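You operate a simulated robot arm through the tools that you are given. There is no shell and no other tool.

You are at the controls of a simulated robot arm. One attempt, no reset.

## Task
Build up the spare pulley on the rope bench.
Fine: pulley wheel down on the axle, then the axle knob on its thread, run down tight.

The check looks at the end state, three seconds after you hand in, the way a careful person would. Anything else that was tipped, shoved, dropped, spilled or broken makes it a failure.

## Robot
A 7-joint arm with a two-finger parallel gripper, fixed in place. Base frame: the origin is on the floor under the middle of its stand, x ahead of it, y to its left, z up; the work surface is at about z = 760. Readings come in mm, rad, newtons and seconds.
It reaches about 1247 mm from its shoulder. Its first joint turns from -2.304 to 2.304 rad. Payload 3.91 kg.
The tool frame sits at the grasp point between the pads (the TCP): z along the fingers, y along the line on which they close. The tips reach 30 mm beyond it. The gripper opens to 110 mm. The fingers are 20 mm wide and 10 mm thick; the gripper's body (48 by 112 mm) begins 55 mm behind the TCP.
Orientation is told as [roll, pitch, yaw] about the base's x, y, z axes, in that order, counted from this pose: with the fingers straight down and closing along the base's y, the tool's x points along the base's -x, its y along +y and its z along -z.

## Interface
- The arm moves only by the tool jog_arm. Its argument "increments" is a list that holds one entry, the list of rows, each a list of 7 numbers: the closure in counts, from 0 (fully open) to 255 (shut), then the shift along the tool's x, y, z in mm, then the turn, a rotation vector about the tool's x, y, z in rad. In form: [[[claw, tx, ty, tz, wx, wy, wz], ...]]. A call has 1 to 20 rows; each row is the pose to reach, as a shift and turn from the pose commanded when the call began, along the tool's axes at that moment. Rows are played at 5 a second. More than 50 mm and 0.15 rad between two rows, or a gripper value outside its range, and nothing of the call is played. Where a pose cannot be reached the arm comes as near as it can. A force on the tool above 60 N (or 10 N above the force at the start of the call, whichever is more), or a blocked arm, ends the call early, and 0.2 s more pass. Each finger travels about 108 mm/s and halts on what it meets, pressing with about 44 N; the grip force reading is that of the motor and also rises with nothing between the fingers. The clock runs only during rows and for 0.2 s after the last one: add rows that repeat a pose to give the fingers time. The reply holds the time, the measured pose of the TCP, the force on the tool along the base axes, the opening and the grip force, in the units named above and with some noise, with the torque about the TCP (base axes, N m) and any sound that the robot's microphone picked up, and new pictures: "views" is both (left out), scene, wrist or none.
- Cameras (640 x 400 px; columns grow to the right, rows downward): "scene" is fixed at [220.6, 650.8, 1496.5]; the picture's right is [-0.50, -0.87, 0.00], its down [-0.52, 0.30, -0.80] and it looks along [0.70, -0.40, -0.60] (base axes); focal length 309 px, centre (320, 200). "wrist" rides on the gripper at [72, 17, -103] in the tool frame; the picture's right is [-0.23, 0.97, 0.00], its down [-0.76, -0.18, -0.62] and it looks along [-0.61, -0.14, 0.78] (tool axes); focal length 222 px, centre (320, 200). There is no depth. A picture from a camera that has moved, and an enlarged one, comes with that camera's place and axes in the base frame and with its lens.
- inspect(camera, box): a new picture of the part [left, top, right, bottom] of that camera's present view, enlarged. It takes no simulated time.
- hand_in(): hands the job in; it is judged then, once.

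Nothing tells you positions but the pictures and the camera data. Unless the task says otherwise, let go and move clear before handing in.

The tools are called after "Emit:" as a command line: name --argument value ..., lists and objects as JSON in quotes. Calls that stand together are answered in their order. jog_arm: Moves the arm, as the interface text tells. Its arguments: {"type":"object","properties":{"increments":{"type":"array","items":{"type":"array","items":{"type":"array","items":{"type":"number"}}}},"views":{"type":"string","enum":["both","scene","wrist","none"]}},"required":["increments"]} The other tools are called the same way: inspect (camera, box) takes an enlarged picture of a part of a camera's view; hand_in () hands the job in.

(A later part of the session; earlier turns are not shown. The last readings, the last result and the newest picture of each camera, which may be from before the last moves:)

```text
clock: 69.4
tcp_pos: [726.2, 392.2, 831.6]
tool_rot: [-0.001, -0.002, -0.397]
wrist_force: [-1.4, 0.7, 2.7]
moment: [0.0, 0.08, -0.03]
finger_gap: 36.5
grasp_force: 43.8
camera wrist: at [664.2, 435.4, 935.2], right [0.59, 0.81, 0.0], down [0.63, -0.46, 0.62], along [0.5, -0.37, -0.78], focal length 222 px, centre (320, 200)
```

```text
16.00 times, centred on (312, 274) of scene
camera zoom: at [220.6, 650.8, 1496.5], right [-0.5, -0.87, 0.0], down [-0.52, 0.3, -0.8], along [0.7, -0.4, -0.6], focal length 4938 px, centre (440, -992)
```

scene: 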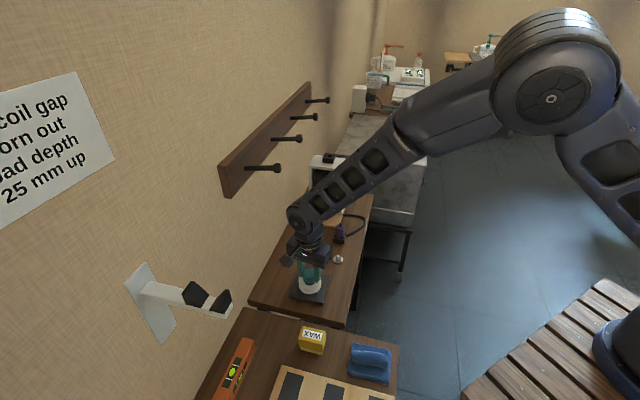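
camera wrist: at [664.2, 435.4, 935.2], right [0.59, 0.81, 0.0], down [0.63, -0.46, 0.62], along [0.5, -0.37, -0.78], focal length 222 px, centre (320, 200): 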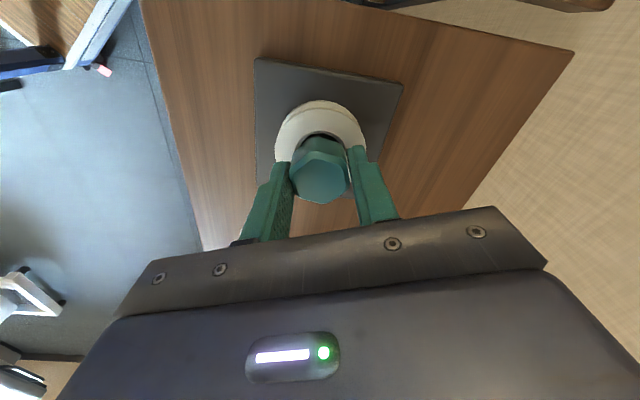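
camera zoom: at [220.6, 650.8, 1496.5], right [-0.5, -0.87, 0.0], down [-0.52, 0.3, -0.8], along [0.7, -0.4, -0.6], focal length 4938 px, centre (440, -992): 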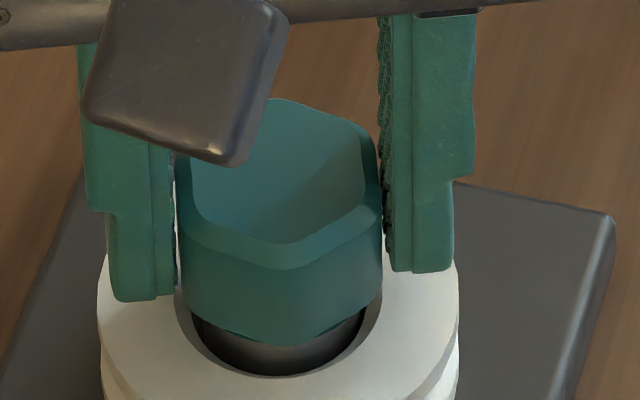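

Now the knob turns smoothly with the gripper, with little force or torque. I'll carry on clockwise from here.

Emit:
jog_arm --increments '[[[230, 0, 0, 0.06, 0, 0, 0.13], [230, 0, 0, 0.12, 0, 0, 0.26], [230, 0, 0, 0.18, 0, 0, 0.39], [230, 0, 0, 0.24, 0, 0, 0.52], [230, 0, 0, 0.3, 0, 0, 0.65], [230, 0, 0, 0.36, 0, 0, 0.78], [230, 0, 0, 0.42, 0, 0, 0.91], [230, 0, 0, 0.48, 0, 0, 1.04], [230, 0, 0, 0.54, 0, 0, 1.17], [230, 0, 0, 0.6, 0, 0, 1.3], [230, 0, 0, 0.6, 0, 0, 1.3]]]' --views "wrist"

Emit:
inspect --camera "wrist" --box '[270, 110, 370, 205]'

Emit:
inspect --camera "scene" --box '[300, 262, 325, 287]'

```text
clock: 71.8
tcp_pos: [725.8, 391.5, 831.3]
tool_rot: [0.003, -0.001, -1.699]
wrist_force: [2.8, 0.1, 20.1]
moment: [0.0, -0.07, -0.1]
finger_gap: 36.5
grasp_force: 43.9
camera wrist: at [750.3, 461.0, 934.5], right [0.94, -0.35, 0.0], down [-0.27, -0.73, 0.62], along [-0.22, -0.58, -0.78], focal length 222 px, centre (320, 200)
```

wrist: 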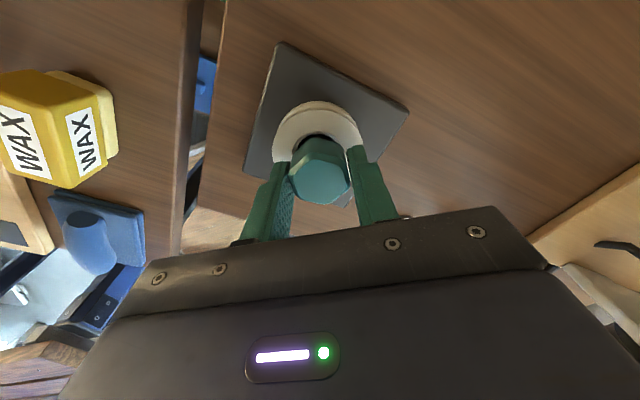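

```text
4.21 times, centred on (320, 158) of wrist
camera zoom: at [750.3, 461.0, 934.5], right [0.94, -0.35, 0.0], down [-0.27, -0.73, 0.62], along [-0.22, -0.58, -0.78], focal length 935 px, centre (320, 379)
```

zoom: 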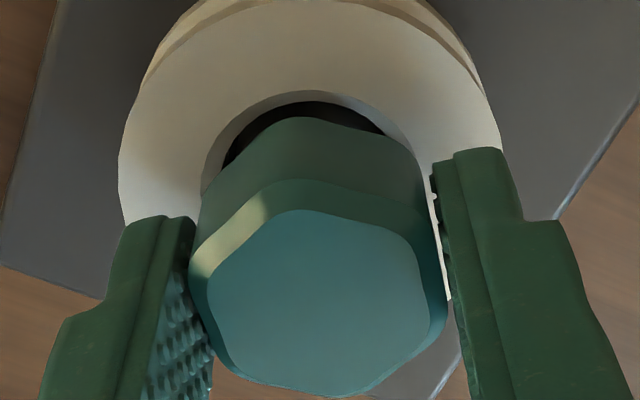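

```text
16.00 times, centred on (312, 274) of scene
camera zoom: at [220.6, 650.8, 1496.5], right [-0.5, -0.87, 0.0], down [-0.52, 0.3, -0.8], along [0.7, -0.4, -0.6], focal length 4938 px, centre (440, -992)
```

zoom: 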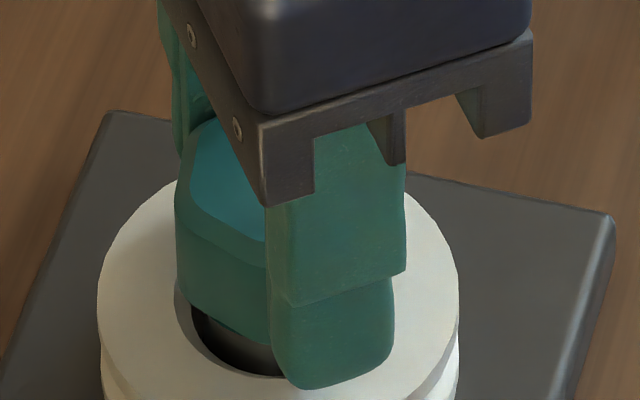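

There's 20 N axial and almost no torque, so the knob is spinning without feeding down. I'll do a gentle pull test to see whether the thread has hold of it.

Emit:
jog_arm --increments '[[[230, 0, 0, -0.6, 0, 0, 0], [230, 0, 0, -1.2, 0, 0, 0], [230, 0, 0, -1.8, 0, 0, 0], [230, 0, 0, -1.8, 0, 0, 0]]]' --views "none"

```text
clock: 72.8
tcp_pos: [724.4, 391.2, 831.0]
tool_rot: [-0.003, -0.002, -1.696]
wrist_force: [1.5, 0.6, -8.5]
moment: [0.02, -0.01, 0.07]
finger_gap: 36.6
grasp_force: 43.5
```

The knob resists a pull (−8.5 N), so the thread is engaged. I'll hold the height constant with a light press and turn further clockwise: if the axial force drops, it's feeding down.

Emit:
jog_arm --increments '[[[230, 0, 0, 0.8, 0, 0, 0], [230, 0, 0, 0.8, 0, 0, 0], [230, 0, 0, 0.8, 0, 0, 0]]]' --views "none"

Emit:
jog_arm --increments '[[[230, 0, 0, 0, 0, 0, 0.13], [230, 0, 0, 0, 0, 0, 0.26], [230, 0, 0, 0, 0, 0, 0.39], [230, 0, 0, 0, 0, 0, 0.52], [230, 0, 0, 0, 0, 0, 0.65], [230, 0, 0, 0, 0, 0, 0.78], [230, 0, 0, 0, 0, 0, 0.91], [230, 0, 0, 0, 0, 0, 0.91]]]' --views "wrist"

Emit:
inspect --camera "wrist" --box '[270, 110, 370, 205]'

```text
clock: 73.6
tcp_pos: [724.5, 392.2, 831.5]
tool_rot: [-0.001, -0.001, -1.696]
wrist_force: [-1.1, -0.7, -0.9]
moment: [0.0, 0.01, -0.01]
finger_gap: 36.6
grasp_force: 43.2
```

```text
clock: 75.4
tcp_pos: [724.6, 392.5, 830.6]
tool_rot: [0.001, -0.001, -2.607]
wrist_force: [0.4, 0.3, -1.4]
moment: [0.02, -0.01, 0.0]
finger_gap: 36.8
grasp_force: 44.3
camera wrist: at [795.3, 414.1, 934.9], right [0.3, -0.95, 0.0], down [-0.75, -0.23, 0.62], along [-0.59, -0.19, -0.78], focal length 222 px, centre (320, 200)
```

wrist: 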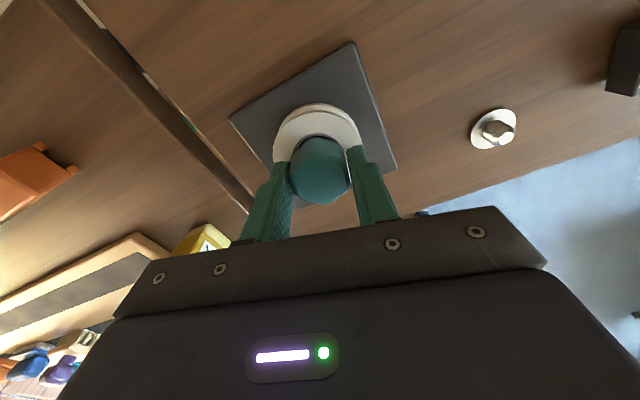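

```text
4.21 times, centred on (320, 158) of wrist
camera zoom: at [795.3, 414.1, 934.9], right [0.3, -0.95, 0.0], down [-0.75, -0.23, 0.62], along [-0.59, -0.19, -0.78], focal length 935 px, centre (320, 379)
```

zoom: 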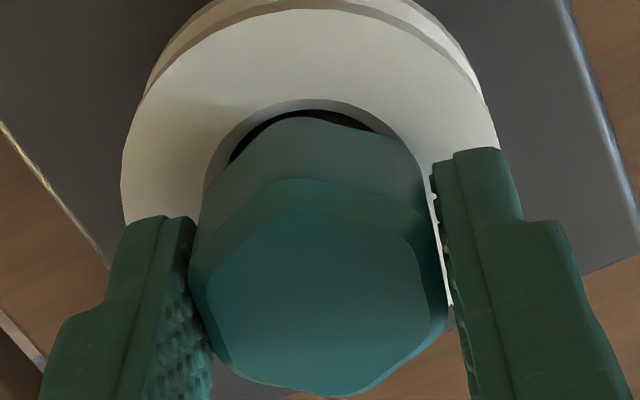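

Emit:
jog_arm --increments '[[[230, 0, 0, 0.5, 0, 0, 0], [230, 0, 0, 0.5, 0, 0, 0], [230, 0, 0, 0.5, 0, 0, 0]]]' --views "none"

Emit:
jog_arm --increments '[[[230, 0, 0, 0, 0, 0, 0.1], [230, 0, 0, 0, 0, 0, 0.2], [230, 0, 0, 0, 0, 0, 0.3], [230, 0, 0, 0, 0, 0, 0.3]]]' --views "none"

```text
clock: 76.2
tcp_pos: [725.0, 392.9, 830.9]
tool_rot: [-0.001, 0.001, -2.608]
wrist_force: [0.3, 0.2, 4.4]
moment: [0.04, 0.0, -0.01]
finger_gap: 36.8
grasp_force: 44.2
```

```text
clock: 77.2
tcp_pos: [724.3, 391.8, 830.8]
tool_rot: [0.0, 0.0, -2.908]
wrist_force: [-0.8, 3.3, 8.3]
moment: [0.1, 0.02, -0.05]
finger_gap: 36.7
grasp_force: 44.2
```

I'll release and compare the knob's height in the scene camera with the earlier view (nearly the same hex orientation) to see if it moved down.

Emit:
jog_arm --increments '[[[150, 0, 0, 0, 0, 0, 0], [130, 0, 0, 0, 0, 0, 0], [130, 0, 0, 0, 0, 0, 0], [130, 0, 0, 0, 0, 0, 0]]]' --views "wrist"

Emit:
inspect --camera "scene" --box '[300, 262, 325, 287]'

Emit:
inspect --camera "wrist" --box '[270, 110, 370, 205]'

```text
clock: 78.2
tcp_pos: [725.6, 391.9, 830.8]
tool_rot: [-0.001, 0.0, -2.906]
wrist_force: [-0.9, -0.7, 0.3]
moment: [-0.02, -0.01, 0.0]
finger_gap: 54.0
grasp_force: 0.1
camera wrist: at [798.1, 391.4, 934.3], right [0.01, -1.0, 0.0], down [-0.78, 0.0, 0.62], along [-0.62, 0.0, -0.78], focal length 222 px, centre (320, 200)
```

wrist: 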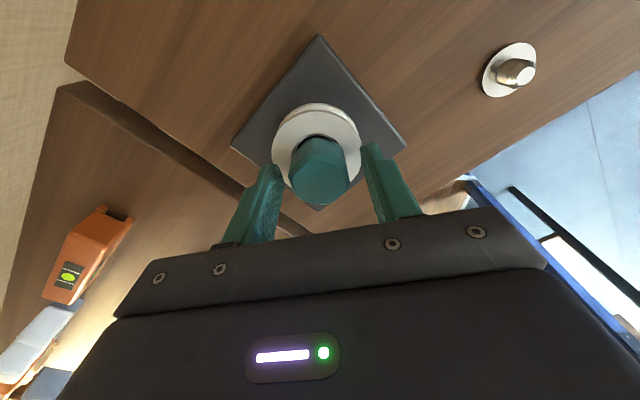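

```text
16.00 times, centred on (312, 274) of scene
camera zoom: at [220.6, 650.8, 1496.5], right [-0.5, -0.87, 0.0], down [-0.52, 0.3, -0.8], along [0.7, -0.4, -0.6], focal length 4938 px, centre (440, -992)
```

zoom: 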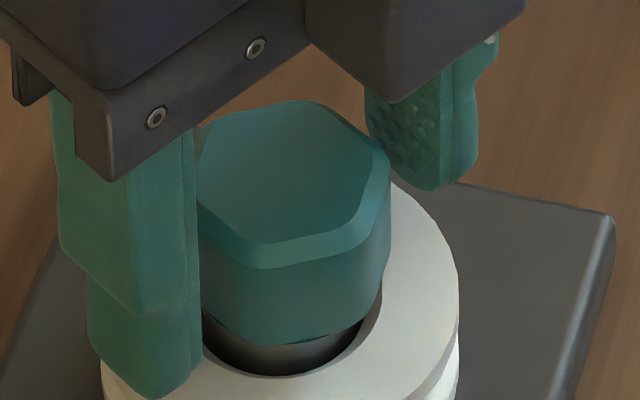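

```text
4.21 times, centred on (320, 158) of wrist
camera zoom: at [798.1, 391.4, 934.3], right [0.01, -1.0, 0.0], down [-0.78, 0.0, 0.62], along [-0.62, 0.0, -0.78], focal length 935 px, centre (320, 379)
```

zoom: 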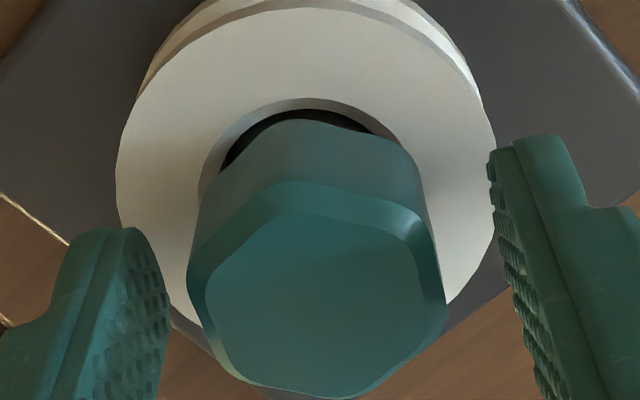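

The knob still has side play and hasn't dropped, so I want a direct look at the gap between knob and shoulder. I'll raise clear, unwind the wrist, and then view the knob from a low angle on the open (robot) side of the bench.

Emit:
jog_arm --increments '[[[130, 0, 0, -12, 0, 0, 0], [130, 0, 0, -30, 0, 0, 0], [130, 0, 0, -60, 0, 0, 0], [130, 0, 0, -80, 0, 0, -0.145], [130, 0, 0, -80, 0, 0, -0.29], [130, 0, 0, -80, 0, 0, -0.435], [130, 0, 0, -80, 0, 0, -0.58], [130, 0, 0, -80, 0, 0, -0.725], [130, 0, 0, -80, 0, 0, -0.87], [130, 0, 0, -80, 0, 0, -1.015], [130, 0, 0, -80, 0, 0, -1.16], [130, 0, 0, -80, 0, 0, -1.305], [130, 0, 0, -80, 0, 0, -1.45], [130, 0, 0, -80, 0, 0, -1.595], [130, 0, 0, -80, 0, 0, -1.74], [130, 0, 0, -80, 0, 0, -1.885], [130, 0, 0, -80, 0, 0, -2.03], [130, 0, 0, -80, 0, 0, -2.175], [130, 0, 0, -80, 0, 0, -2.32], [130, 0, 0, -80, 0, 0, -2.465]]]' --views "none"

Emit:
jog_arm --increments '[[[130, 0, 0, 0, 0, 0, -0.14], [130, 0, 0, 0, 0, 0, -0.28], [130, 0, 0, 0, 0, 0, -0.42], [130, 0, 0, 0, 0, 0, -0.56], [130, 0, 0, 0, 0, 0, -0.7], [130, 0, 0, 0, 0, 0, -0.84], [130, 0, 0, 0, 0, 0, -0.98], [130, 0, 0, 0, 0, 0, -1.12], [130, 0, 0, 0, 0, 0, -1.228], [130, 0, 0, 0, 0, 0, -1.228], [130, 0, 0, 0, 0, 0, -1.228]]]' --views "both"

Emit:
inspect --camera "scene" --box '[300, 262, 325, 287]'

```text
clock: 82.4
tcp_pos: [725.4, 391.2, 910.8]
tool_rot: [-0.002, 0.0, -0.441]
wrist_force: [0.3, 0.4, 0.6]
moment: [-0.03, 0.02, -0.02]
finger_gap: 53.8
grasp_force: 0.1
```

```text
clock: 84.8
tcp_pos: [725.1, 393.0, 911.9]
tool_rot: [0.002, 0.0, 0.787]
wrist_force: [-0.7, 0.2, -0.3]
moment: [-0.02, -0.02, 0.03]
finger_gap: 53.9
grasp_force: 0.1
camera wrist: at [660.6, 352.1, 1015.1], right [-0.53, 0.85, 0.0], down [0.66, 0.41, 0.62], along [0.53, 0.33, -0.78], focal length 222 px, centre (320, 200)
```

scene: 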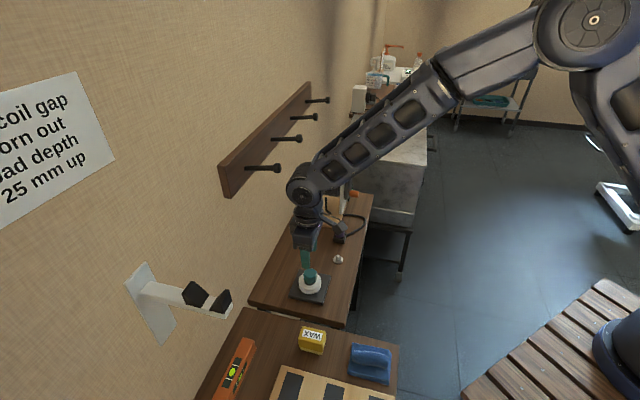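
wrist: 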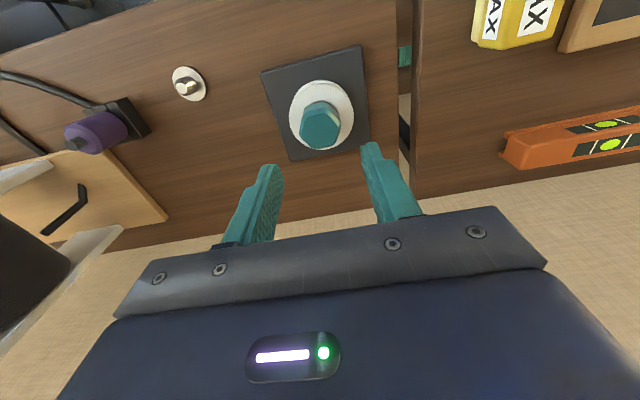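

```text
16.00 times, centred on (312, 274) of scene
camera zoom: at [220.6, 650.8, 1496.5], right [-0.5, -0.87, 0.0], down [-0.52, 0.3, -0.8], along [0.7, -0.4, -0.6], focal length 4938 px, centre (440, -992)
```

zoom: 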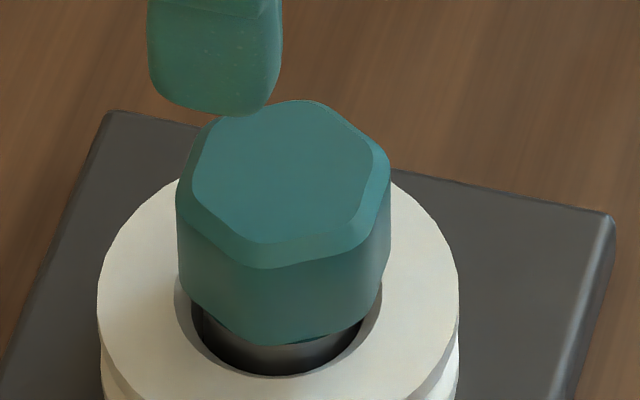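

Emit:
jog_arm --increments '[[[130, 40, 0, 0, 0, 0, 0], [130, 80, 0, 0, 0, 0, 0], [130, 120, 0, 0, 0, -0.07, 0], [130, 160, 0, 0, 0, -0.14, 0], [130, 197, 0, 0, 0, -0.21, 0], [130, 197, 0, 30, 0, -0.28, 0], [130, 197, 0, 60, 0, -0.35, 0], [130, 197, 0, 90, 0, -0.35, 0], [130, 197, 0, 103, 0, -0.35, 0], [130, 197, 0, 103, 0, -0.35, 0]]]' --views "both"

Emit:
inspect --camera "wrist" --box '[280, 100, 360, 165]'

```text
clock: 87.0
tcp_pos: [586.5, 253.1, 806.9]
tool_rot: [0.001, -0.351, 0.787]
wrist_force: [-0.5, -0.1, -1.2]
moment: [-0.02, 0.01, -0.03]
finger_gap: 53.6
grasp_force: 0.2
camera wrist: at [499.8, 191.4, 879.5], right [-0.54, 0.84, 0.08], down [0.48, 0.23, 0.85], along [0.69, 0.49, -0.53], focal length 222 px, centre (320, 200)
```

scene: 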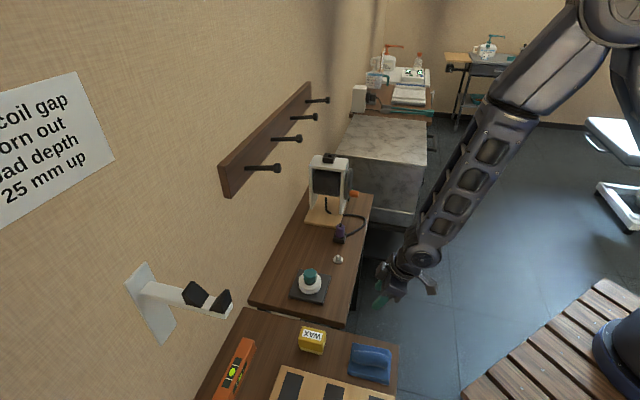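
wrist: 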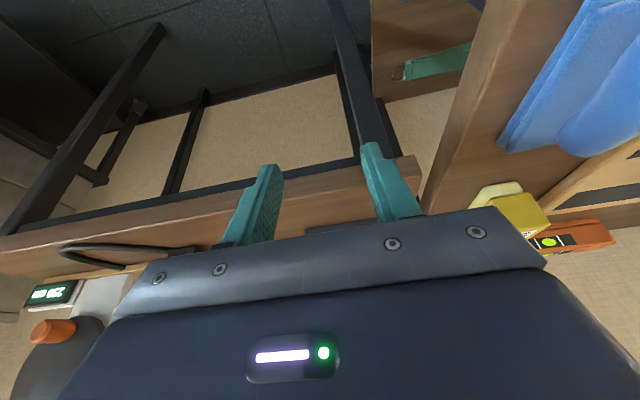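

```text
6.15 times, centred on (320, 132) of wrist
camera zoom: at [499.8, 191.4, 879.5], right [-0.54, 0.84, 0.08], down [0.48, 0.23, 0.85], along [0.69, 0.49, -0.53], focal length 1367 px, centre (320, 615)
```

zoom: 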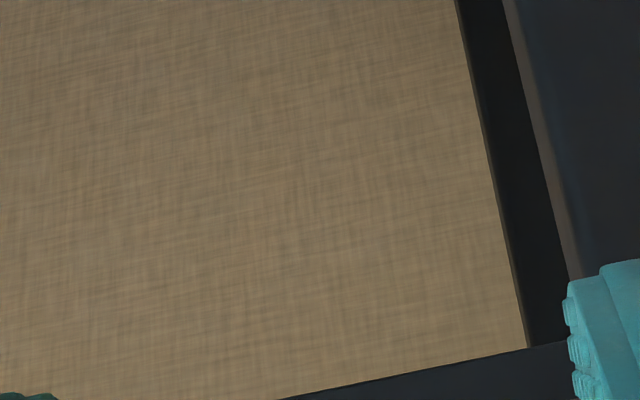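

The camera is mounted inverted, so I need more tilt to see the knob at a low angle. Adjusting.

Emit:
jog_arm --increments '[[[130, -7, 0, -8, 0, -0.07, 0], [130, -14, 0, -16, 0, -0.14, 0], [130, -21, 0, -24, 0, -0.21, 0], [130, -28, 0, -32, 0, -0.28, 0], [130, -34, 0, -40, 0, -0.35, 0], [130, -34, 0, -40, 0, -0.35, 0]]]' --views "wrist"

Emit:
inspect --camera "wrist" --box '[260, 130, 380, 230]'

```text
clock: 88.4
tcp_pos: [598.1, 264.8, 857.7]
tool_rot: [-0.001, -0.7, 0.787]
wrist_force: [-1.5, 0.4, -0.1]
moment: [0.01, 0.02, -0.01]
finger_gap: 53.8
grasp_force: 0.2
camera wrist: at [499.6, 189.2, 889.8], right [-0.57, 0.81, 0.15], down [0.25, 0.0, 0.97], along [0.78, 0.59, -0.21], focal length 222 px, centre (320, 200)
```

wrist: 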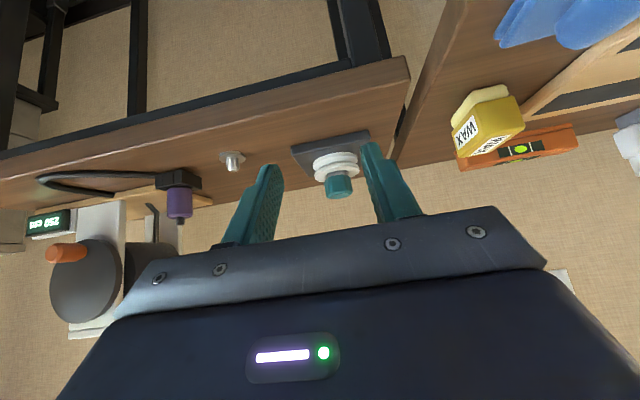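

```text
4.00 times, centred on (320, 180) of wrist
camera zoom: at [499.6, 189.2, 889.8], right [-0.57, 0.81, 0.15], down [0.25, 0.0, 0.97], along [0.78, 0.59, -0.21], focal length 888 px, centre (320, 280)
```

zoom: 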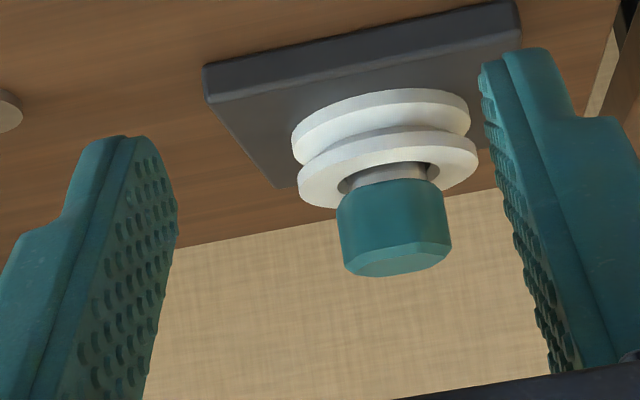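

Excellent view. Zooming in on the knob–shoulder joint.

Emit:
inspect --camera "wrist" --box '[315, 150, 360, 202]'

Emit:
inspect --camera "wrist" --box '[325, 160, 355, 185]'

Emit:
inspect --camera "wrist" --box '[215, 145, 250, 175]'

```text
7.69 times, centred on (338, 176) of wrist
camera zoom: at [499.6, 189.2, 889.8], right [-0.57, 0.81, 0.15], down [0.25, 0.0, 0.97], along [0.78, 0.59, -0.21], focal length 1709 px, centre (185, 385)
```

zoom: 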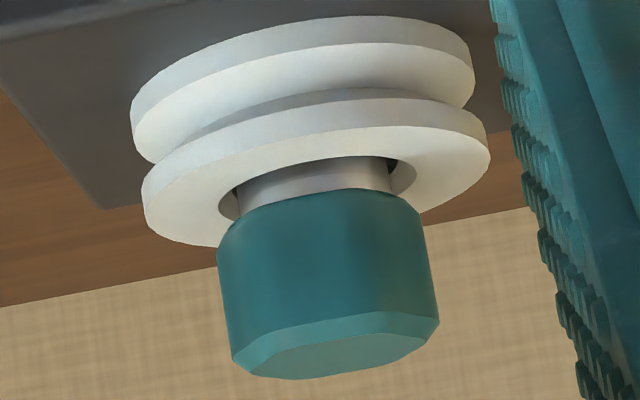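

```text
16.00 times, centred on (340, 172) of wrist
camera zoom: at [499.6, 189.2, 889.8], right [-0.57, 0.81, 0.15], down [0.25, 0.0, 0.97], along [0.78, 0.59, -0.21], focal length 3554 px, centre (0, 640)
```

zoom: 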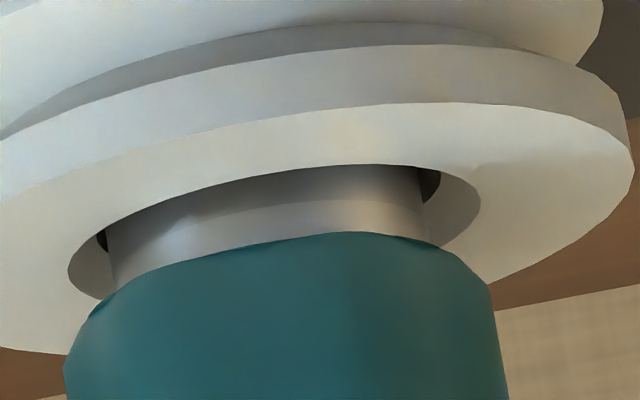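

```text
13.33 times, centred on (232, 160) of wrist
camera zoom: at [499.6, 189.2, 889.8], right [-0.57, 0.81, 0.15], down [0.25, 0.0, 0.97], along [0.78, 0.59, -0.21], focal length 2962 px, centre (1487, 733)
```

zoom: 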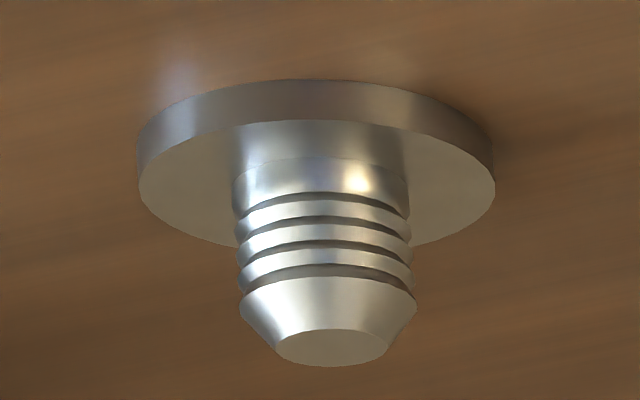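

Emit:
inspect --camera "wrist" --box '[222, 150, 245, 174]'

Emit:
inspect --camera "wrist" --box '[332, 168, 356, 184]'

Emit:
inspect --camera "wrist" --box '[322, 165, 342, 182]'

```text
16.00 times, centred on (234, 162) of wrist
camera zoom: at [499.6, 189.2, 889.8], right [-0.57, 0.81, 0.15], down [0.25, 0.0, 0.97], along [0.78, 0.59, -0.21], focal length 3554 px, centre (1704, 808)
```

zoom: 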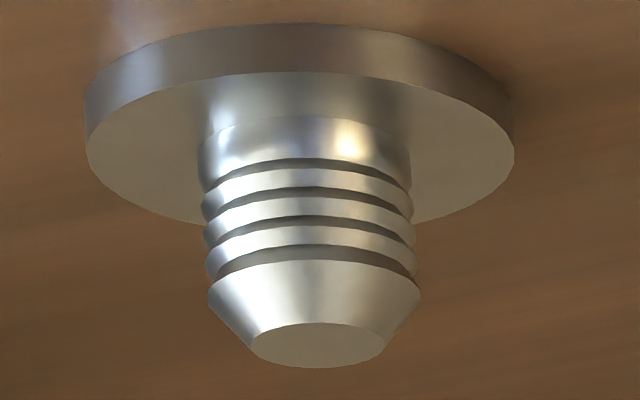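

```text
16.00 times, centred on (344, 176) of wrist
camera zoom: at [499.6, 189.2, 889.8], right [-0.57, 0.81, 0.15], down [0.25, 0.0, 0.97], along [0.78, 0.59, -0.21], focal length 3554 px, centre (-64, 584)
```

zoom: 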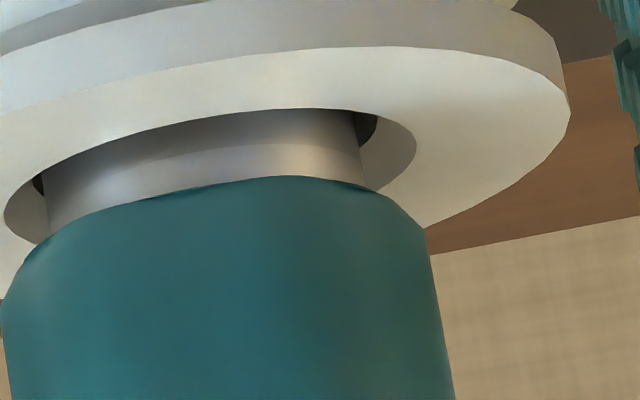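

```text
16.00 times, centred on (332, 174) of wrist
camera zoom: at [499.6, 189.2, 889.8], right [-0.57, 0.81, 0.15], down [0.25, 0.0, 0.97], along [0.78, 0.59, -0.21], focal length 3554 px, centre (128, 624)
```

zoom: 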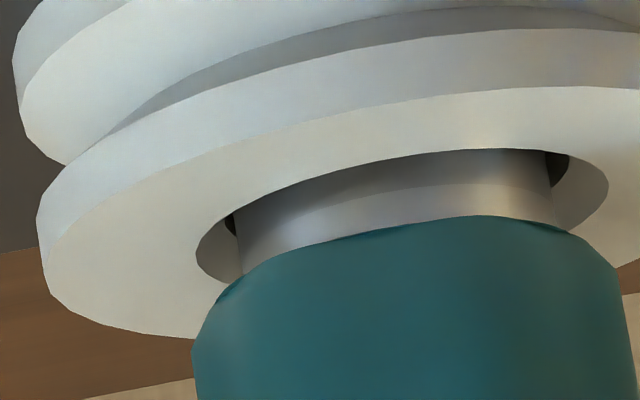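

The low view shows the knob upright, with its base at (or within a fraction of a mm of) the shoulder. But it still turns with almost no torque, so I need to regrip and tighten properly. I'll return above the axle and unwind to start a long clockwise stroke.

Emit:
jog_arm --increments '[[[130, -12.9, 0, -15.3, 0, 0.07, 0], [130, -25.7, 0, -30.6, 0, 0.14, 0], [130, -34.7, 0, -41.4, 0, 0.21, 0], [130, -50, 0, -28.5, 0, 0.28, 0], [130, -73, 0, -9.2, 0, 0.35, 0], [130, -99.8, 0, 13.3, 0, 0.42, 0], [130, -126.6, 0, 35.8, 0, 0.49, 0], [130, -149.6, 0, 55.1, 0, 0.56, 0], [130, -164.9, 0, 67.9, 0, 0.63, 0], [130, -172.6, 0, 74.4, 0, 0.7, 0], [130, -172.6, 0, 74.4, 0, 0.7, 0]]]' --views "none"

Emit:
jog_arm --increments '[[[130, 0, 0, 0, 0, 0, -0.14], [130, 0, 0, 0, 0, 0, -0.28], [130, 0, 0, 0, 0, 0, -0.42], [130, 0, 0, 0, 0, 0, -0.56], [130, 0, 0, 0, 0, 0, -0.7], [130, 0, 0, 0, 0, 0, -0.84], [130, 0, 0, 0, 0, 0, -0.98], [130, 0, 0, 0, 0, 0, -1.12], [130, 0, 0, 0, 0, 0, -1.26], [130, 0, 0, 0, 0, 0, -1.4], [130, 0, 0, 0, 0, 0, -1.541], [130, 0, 0, 0, 0, 0, -1.541], [130, 0, 0, 0, 0, 0, -1.541]]]' --views "both"

Emit:
inspect --camera "wrist" --box '[260, 80, 380, 190]'

```text
clock: 90.8
tcp_pos: [726.5, 394.0, 910.8]
tool_rot: [0.0, 0.002, 0.784]
wrist_force: [-0.1, -0.1, -0.5]
moment: [0.0, 0.01, 0.01]
finger_gap: 53.8
grasp_force: 0.2
```

```text
clock: 93.6
tcp_pos: [726.0, 393.5, 912.7]
tool_rot: [-0.001, 0.0, 2.328]
wrist_force: [-0.2, -0.3, -1.3]
moment: [-0.02, -0.02, -0.02]
finger_gap: 53.9
grasp_force: 0.1
camera wrist: at [762.3, 328.4, 1015.5], right [-0.86, -0.5, 0.0], down [-0.39, 0.68, 0.62], along [-0.31, 0.54, -0.78], focal length 222 px, centre (320, 200)
```

scene: 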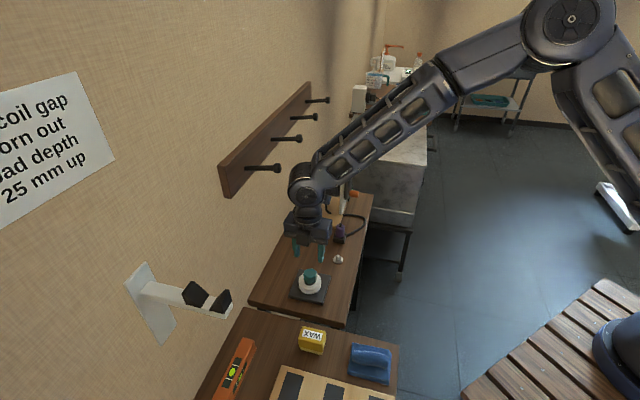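
wrist: 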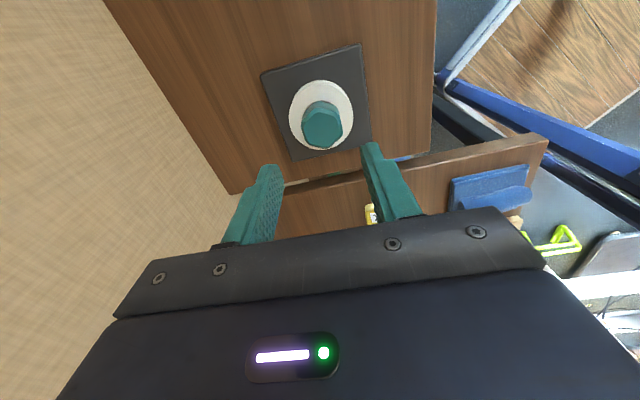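

```text
3.64 times, centred on (320, 135) of wrist
camera zoom: at [762.3, 328.4, 1015.5], right [-0.86, -0.5, 0.0], down [-0.39, 0.68, 0.62], along [-0.31, 0.54, -0.78], focal length 808 px, centre (320, 436)
```

zoom: 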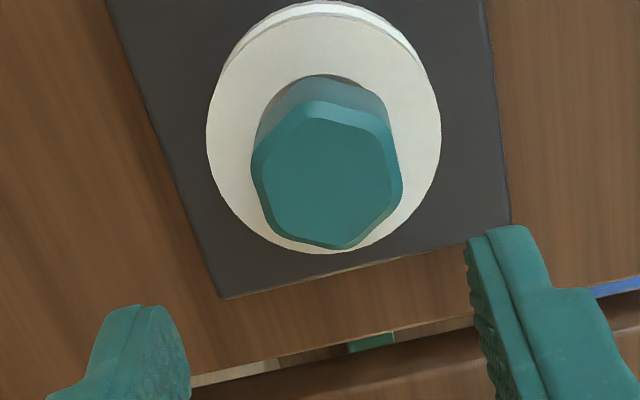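

Emit:
jog_arm --increments '[[[130, 0, 1.0, 15, 0, 0, 0], [130, 0, 1.0, 35, 0, 0, 0], [130, 0, 1.0, 55, 0, 0, 0], [130, 0, 1.0, 70, 0, 0, 0], [130, 0, 1.0, 80.5, 0, 0, 0], [130, 0, 1.0, 80.5, 0, 0, 0], [130, 0, 1.0, 80.5, 0, 0, 0]]]' --views "wrist"

Emit:
inspect --camera "wrist" --box '[270, 110, 370, 205]'

Emit:
inspect --camera "scene" --box '[300, 262, 325, 287]'

```text
clock: 95.2
tcp_pos: [725.1, 390.1, 831.4]
tool_rot: [0.0, -0.001, 2.326]
wrist_force: [-0.5, 0.3, 0.6]
moment: [0.01, 0.0, -0.02]
finger_gap: 54.0
grasp_force: 0.1
camera wrist: at [762.1, 326.3, 934.3], right [-0.86, -0.5, 0.0], down [-0.39, 0.68, 0.62], along [-0.31, 0.54, -0.78], focal length 222 px, centre (320, 200)
```

wrist: 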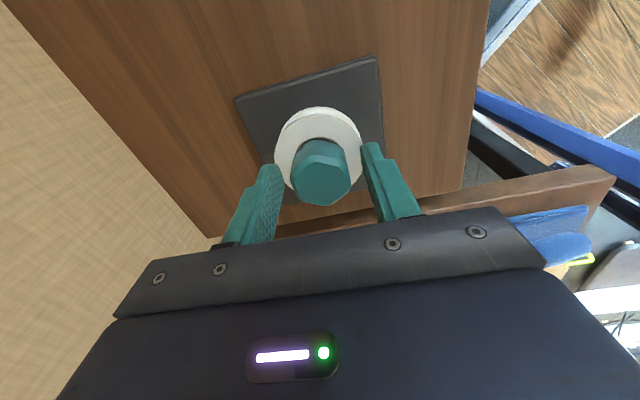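

```text
4.21 times, centred on (320, 158) of wrist
camera zoom: at [762.1, 326.3, 934.3], right [-0.86, -0.5, 0.0], down [-0.39, 0.68, 0.62], along [-0.31, 0.54, -0.78], focal length 935 px, centre (320, 379)
```

zoom: 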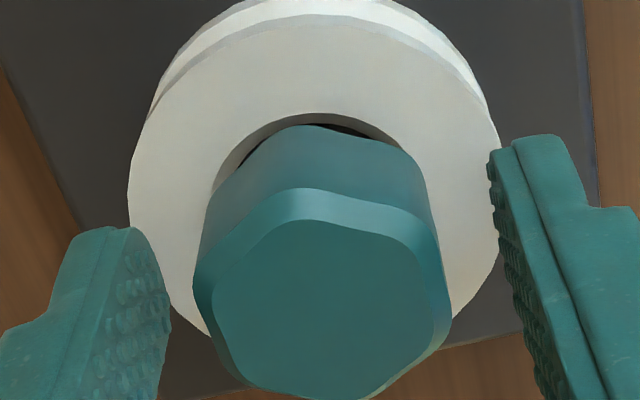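

```text
16.00 times, centred on (312, 274) of scene
camera zoom: at [220.6, 650.8, 1496.5], right [-0.5, -0.87, 0.0], down [-0.52, 0.3, -0.8], along [0.7, -0.4, -0.6], focal length 4938 px, centre (440, -992)
```

zoom: 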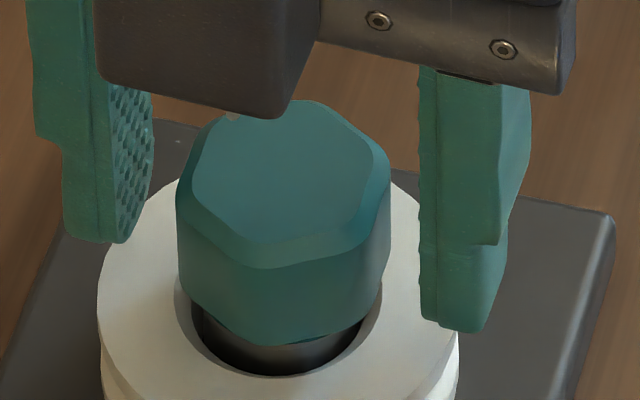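

Emit:
jog_arm --increments '[[[130, -1.2, 0.6, 0, 0, 0, 0], [130, -1.2, 0.6, 0, 0, 0, 0], [150, -1.2, 0.6, 0, 0, 0, 0], [170, -1.2, 0.6, 0, 0, 0, 0], [230, -1.2, 0.6, 0, 0, 0, 0], [230, -1.2, 0.6, 0, 0, 0, 0], [230, -1.2, 0.6, 0, 0, 0, 0]]]' --views "wrist"

Emit:
inspect --camera "wrist" --box '[270, 110, 370, 205]'

Emit:
inspect --camera "scene" --box '[300, 262, 325, 287]'

```text
clock: 96.8
tcp_pos: [723.4, 391.0, 832.0]
tool_rot: [0.0, 0.0, 2.328]
wrist_force: [0.4, 2.0, 0.4]
moment: [0.04, -0.03, -0.03]
finger_gap: 36.5
grasp_force: 43.9
camera wrist: at [760.2, 327.6, 934.5], right [-0.86, -0.5, 0.0], down [-0.39, 0.68, 0.62], along [-0.31, 0.54, -0.78], focal length 222 px, centre (320, 200)
```

wrist: 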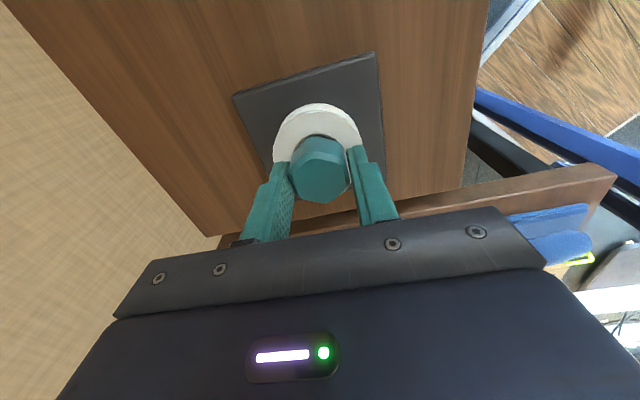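

```text
4.21 times, centred on (320, 158) of wrist
camera zoom: at [760.2, 327.6, 934.5], right [-0.86, -0.5, 0.0], down [-0.39, 0.68, 0.62], along [-0.31, 0.54, -0.78], focal length 935 px, centre (320, 379)
```

zoom: 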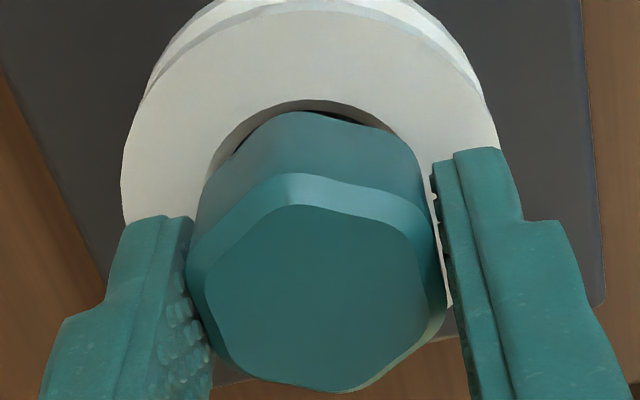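

```text
16.00 times, centred on (312, 274) of scene
camera zoom: at [220.6, 650.8, 1496.5], right [-0.5, -0.87, 0.0], down [-0.52, 0.3, -0.8], along [0.7, -0.4, -0.6], focal length 4938 px, centre (440, -992)
```

zoom: 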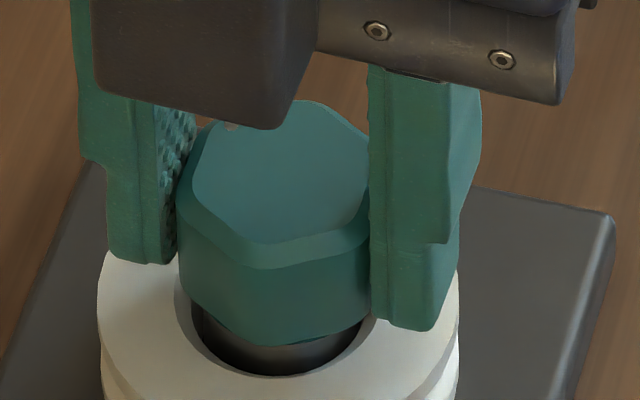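

Emit:
jog_arm --increments '[[[230, 0, 0, 0, 0, 0, 0.1], [230, 0, 0, 0, 0, 0, 0.2], [230, 0, 0, 0, 0, 0, 0.3], [230, 0, 0, 0, 0, 0, 0.4], [230, 0, 0, 0, 0, 0, 0.5]]]' --views "none"

Emit:
jog_arm --increments '[[[230, 0, 0, 0, 0, 0, 0.1], [230, 0, 0, 0, 0, 0, 0.2], [230, 0, 0, 0, 0, 0, 0.3], [230, 0, 0, 0, 0, 0, 0.4], [230, 0, 0, 0, 0, 0, 0.5]]]' --views "none"

Emit:
jog_arm --increments '[[[230, 0, 0, 0, 0, 0, 0.1], [230, 0, 0, 0, 0, 0, 0.2], [230, 0, 0, 0, 0, 0, 0.3], [230, 0, 0, 0, 0, 0, 0.4], [230, 0, 0, 0, 0, 0, 0.5]]]' --views "none"

```text
clock: 98.0
tcp_pos: [724.0, 391.4, 831.2]
tool_rot: [0.002, 0.001, 1.824]
wrist_force: [0.2, 6.0, -6.5]
moment: [0.07, -0.01, -0.02]
finger_gap: 36.6
grasp_force: 43.9
```

```text
clock: 99.2
tcp_pos: [724.1, 393.7, 831.4]
tool_rot: [0.0, 0.001, 1.326]
wrist_force: [3.9, 7.5, -1.6]
moment: [0.19, -0.1, 0.03]
finger_gap: 36.5
grasp_force: 43.9
```

```text
clock: 100.4
tcp_pos: [724.2, 390.5, 832.1]
tool_rot: [0.001, 0.001, 0.825]
wrist_force: [2.2, 1.3, 5.0]
moment: [0.02, -0.1, 0.01]
finger_gap: 36.5
grasp_force: 43.7
```

No torque yet. I'll continue clockwise through the rest of this stroke, watching the torque.

Emit:
jog_arm --increments '[[[230, 0, 0, 0, 0, 0, 0.13], [230, 0, 0, 0, 0, 0, 0.26], [230, 0, 0, 0, 0, 0, 0.39], [230, 0, 0, 0, 0, 0, 0.52], [230, 0, 0, 0, 0, 0, 0.65], [230, 0, 0, 0, 0, 0, 0.78], [230, 0, 0, 0, 0, 0, 0.91], [230, 0, 0, 0, 0, 0, 1.04]]]' --views "none"

Emit:
jog_arm --increments '[[[230, 0, 0, 0, 0, 0, 0.13], [230, 0, 0, 0, 0, 0, 0.26], [230, 0, 0, 0, 0, 0, 0.39], [230, 0, 0, 0, 0, 0, 0.52], [230, 0, 0, 0, 0, 0, 0.65], [230, 0, 0, 0, 0, 0, 0.78], [230, 0, 0, 0, 0, 0, 0.91], [230, 0, 0, 0, 0, 0, 1.04]]]' --views "none"

Emit:
jog_arm --increments '[[[230, 0, 0, 0, 0, 0, 0.13], [230, 0, 0, 0, 0, 0, 0.26], [230, 0, 0, 0, 0, 0, 0.39], [230, 0, 0, 0, 0, 0, 0.52], [230, 0, 0, 0, 0, 0, 0.65], [230, 0, 0, 0, 0, 0, 0.78], [230, 0, 0, 0, 0, 0, 0.91], [230, 0, 0, 0, 0, 0, 1.04]]]' --views "wrist"

Emit:
inspect --camera "wrist" --box '[270, 110, 370, 205]'

Emit:
inspect --camera "scene" --box '[300, 262, 325, 287]'

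```text
clock: 102.2
tcp_pos: [724.2, 392.3, 830.8]
tool_rot: [-0.001, 0.0, -0.214]
wrist_force: [0.1, 0.1, -0.4]
moment: [-0.05, 0.03, 0.02]
finger_gap: 35.9
grasp_force: 43.7
```

```text
clock: 104.0
tcp_pos: [724.3, 394.0, 830.7]
tool_rot: [0.0, 0.001, -1.255]
wrist_force: [-0.8, -0.9, -2.7]
moment: [-0.02, 0.01, -0.02]
finger_gap: 36.2
grasp_force: 43.5
```

```text
clock: 105.8
tcp_pos: [723.9, 393.7, 832.4]
tool_rot: [0.001, 0.0, -2.296]
wrist_force: [0.0, 0.5, -4.6]
moment: [-0.01, 0.0, 0.01]
finger_gap: 36.3
grasp_force: 43.7
camera wrist: at [784.6, 436.0, 935.7], right [0.58, -0.82, 0.0], down [-0.64, -0.45, 0.62], along [-0.51, -0.36, -0.78], focal length 222 px, centre (320, 200)
```

wrist: 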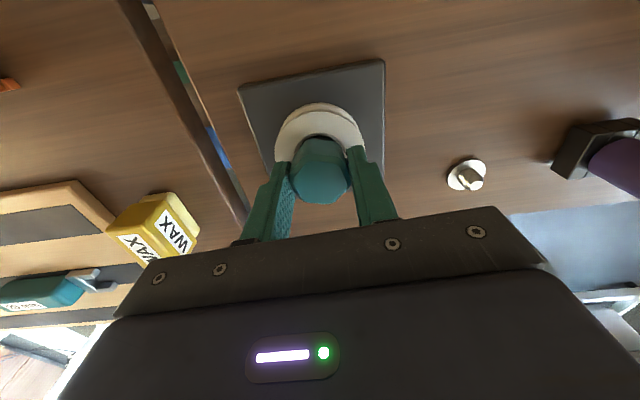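

```text
4.21 times, centred on (320, 158) of wrist
camera zoom: at [784.6, 436.0, 935.7], right [0.58, -0.82, 0.0], down [-0.64, -0.45, 0.62], along [-0.51, -0.36, -0.78], focal length 935 px, centre (320, 379)
```

zoom: 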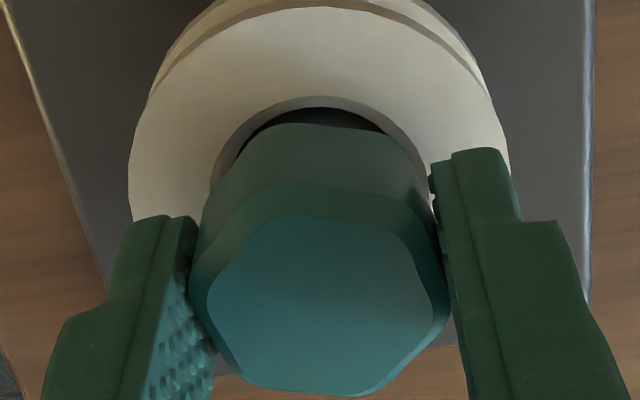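

```text
16.00 times, centred on (312, 274) of scene
camera zoom: at [220.6, 650.8, 1496.5], right [-0.5, -0.87, 0.0], down [-0.52, 0.3, -0.8], along [0.7, -0.4, -0.6], focal length 4938 px, centre (440, -992)
```

zoom: 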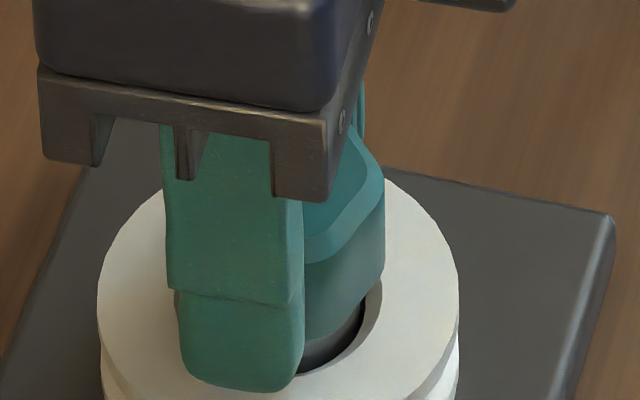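

The knob has slipped relative to the fingers again, so it may in fact be resisting at times. I'll inspect the hex angle closely and then turn in small steps, checking after each one.

Emit:
inspect --camera "wrist" --box '[285, 135, 355, 207]'

Emit:
jog_arm --increments '[[[230, 0, 0, 0, 0, 0, 0.1], [230, 0, 0, 0, 0, 0, 0.2]]]' --views "none"

Emit:
inspect --camera "wrist" --box '[285, 135, 355, 207]'

Emit:
jog_arm --increments '[[[230, 0, 0, 0, 0, 0, 0.1], [230, 0, 0, 0, 0, 0, 0.2]]]' --views "none"

Emit:
inspect --camera "wrist" --box '[285, 135, 355, 207]'

```text
5.56 times, centred on (320, 171) of wrist
camera zoom: at [784.6, 436.0, 935.7], right [0.58, -0.82, 0.0], down [-0.64, -0.45, 0.62], along [-0.51, -0.36, -0.78], focal length 1234 px, centre (320, 361)
```

zoom: 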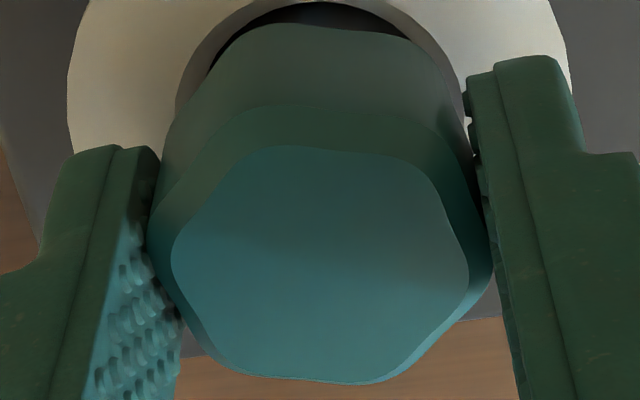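

```text
clock: 106.4
tcp_pos: [725.2, 392.6, 832.4]
tool_rot: [0.001, -0.001, -2.494]
wrist_force: [0.2, 0.8, -1.4]
moment: [-0.03, 0.03, 0.0]
finger_gap: 36.2
grasp_force: 43.9
```

```text
5.56 times, centred on (320, 171) of wrist
camera zoom: at [791.9, 422.4, 935.4], right [0.41, -0.91, 0.0], down [-0.71, -0.32, 0.62], along [-0.57, -0.25, -0.78], focal length 1234 px, centre (320, 361)
```

zoom: 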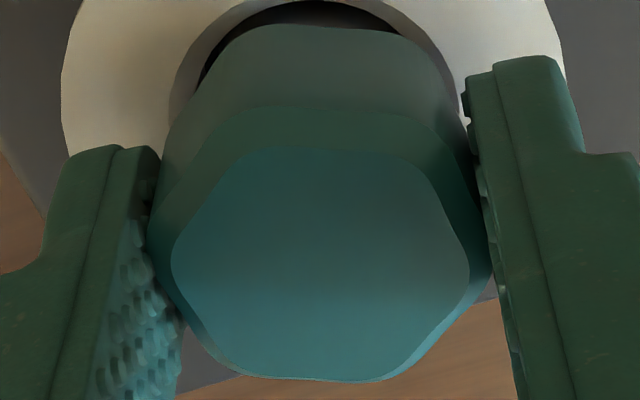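

```text
clock: 107.0
tcp_pos: [725.3, 393.1, 831.5]
tool_rot: [0.0, 0.001, -2.694]
wrist_force: [0.8, -0.9, -0.4]
moment: [-0.02, -0.03, 0.03]
finger_gap: 36.0
grasp_force: 43.7
```

```text
5.56 times, centred on (320, 171) of wrist
camera zoom: at [796.4, 408.7, 935.1], right [0.22, -0.98, 0.0], down [-0.76, -0.17, 0.62], along [-0.61, -0.14, -0.78], focal length 1234 px, centre (320, 361)
```

zoom: 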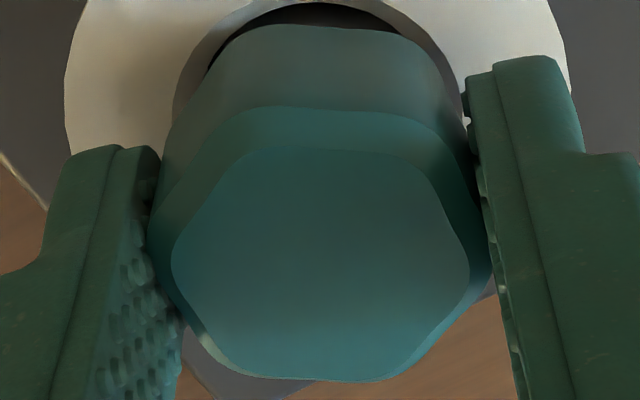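

The knob follows the gripper freely, so the thread isn't advancing. I'll repeat the pull test a bit further to learn whether it's really captured.

Emit:
jog_arm --increments '[[[230, 0, 0, -0.6, 0, 0, 0], [230, 0, 0, -1.2, 0, 0, 0], [230, 0, 0, -1.2, 0, 0, 0]]]' --views "none"

Emit:
jog_arm --increments '[[[230, 0, 0, -0.5, 0, 0, 0], [230, 0, 0, -1.0, 0, 0, 0], [230, 0, 0, -1.0, 0, 0, 0]]]' --views "none"

Emit:
inspect --camera "scene" --box '[300, 262, 325, 287]'

```text
clock: 107.8
tcp_pos: [723.8, 393.0, 832.3]
tool_rot: [-0.002, -0.002, -2.693]
wrist_force: [1.6, -0.4, -4.6]
moment: [-0.04, -0.03, 0.0]
finger_gap: 35.8
grasp_force: 44.3
```

```text
clock: 108.6
tcp_pos: [725.1, 392.9, 834.0]
tool_rot: [0.0, 0.001, -2.693]
wrist_force: [0.1, -0.4, -8.9]
moment: [-0.02, 0.01, 0.03]
finger_gap: 35.9
grasp_force: 44.4
```

```text
16.00 times, centred on (312, 274) of scene
camera zoom: at [220.6, 650.8, 1496.5], right [-0.5, -0.87, 0.0], down [-0.52, 0.3, -0.8], along [0.7, -0.4, -0.6], focal length 4938 px, centre (440, -992)
```

zoom: 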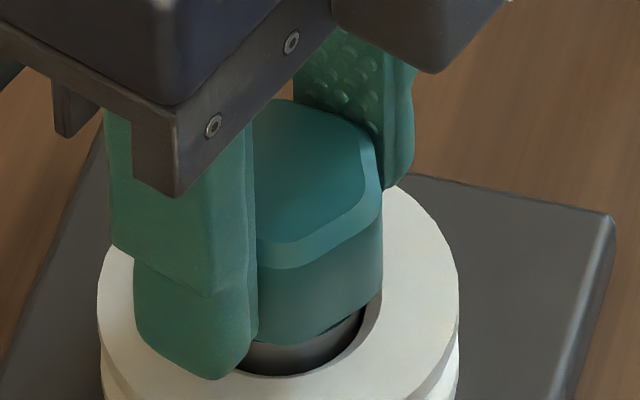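

Emit:
inspect --camera "wrist" --box '[285, 135, 355, 207]'

Emit:
inspect --camera "scene" --box '[303, 265, 323, 285]'

```text
5.56 times, centred on (320, 171) of wrist
camera zoom: at [796.1, 409.0, 936.6], right [0.22, -0.98, 0.0], down [-0.76, -0.17, 0.62], along [-0.61, -0.14, -0.78], focal length 1234 px, centre (320, 361)
```

zoom: 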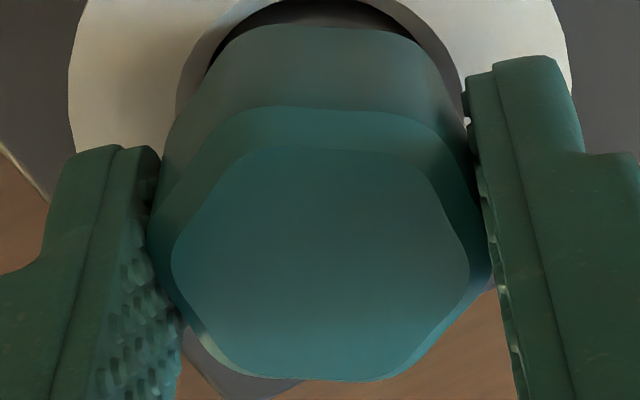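

```text
16.00 times, centred on (313, 275) of scene
camera zoom: at [220.6, 650.8, 1496.5], right [-0.5, -0.87, 0.0], down [-0.52, 0.3, -0.8], along [0.7, -0.4, -0.6], focal length 4938 px, centre (432, -1000)
```

zoom: 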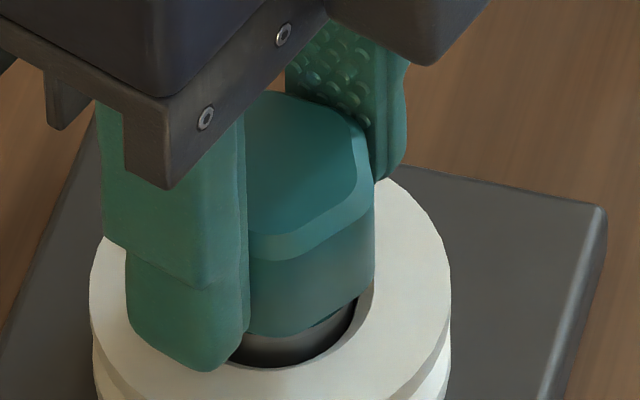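

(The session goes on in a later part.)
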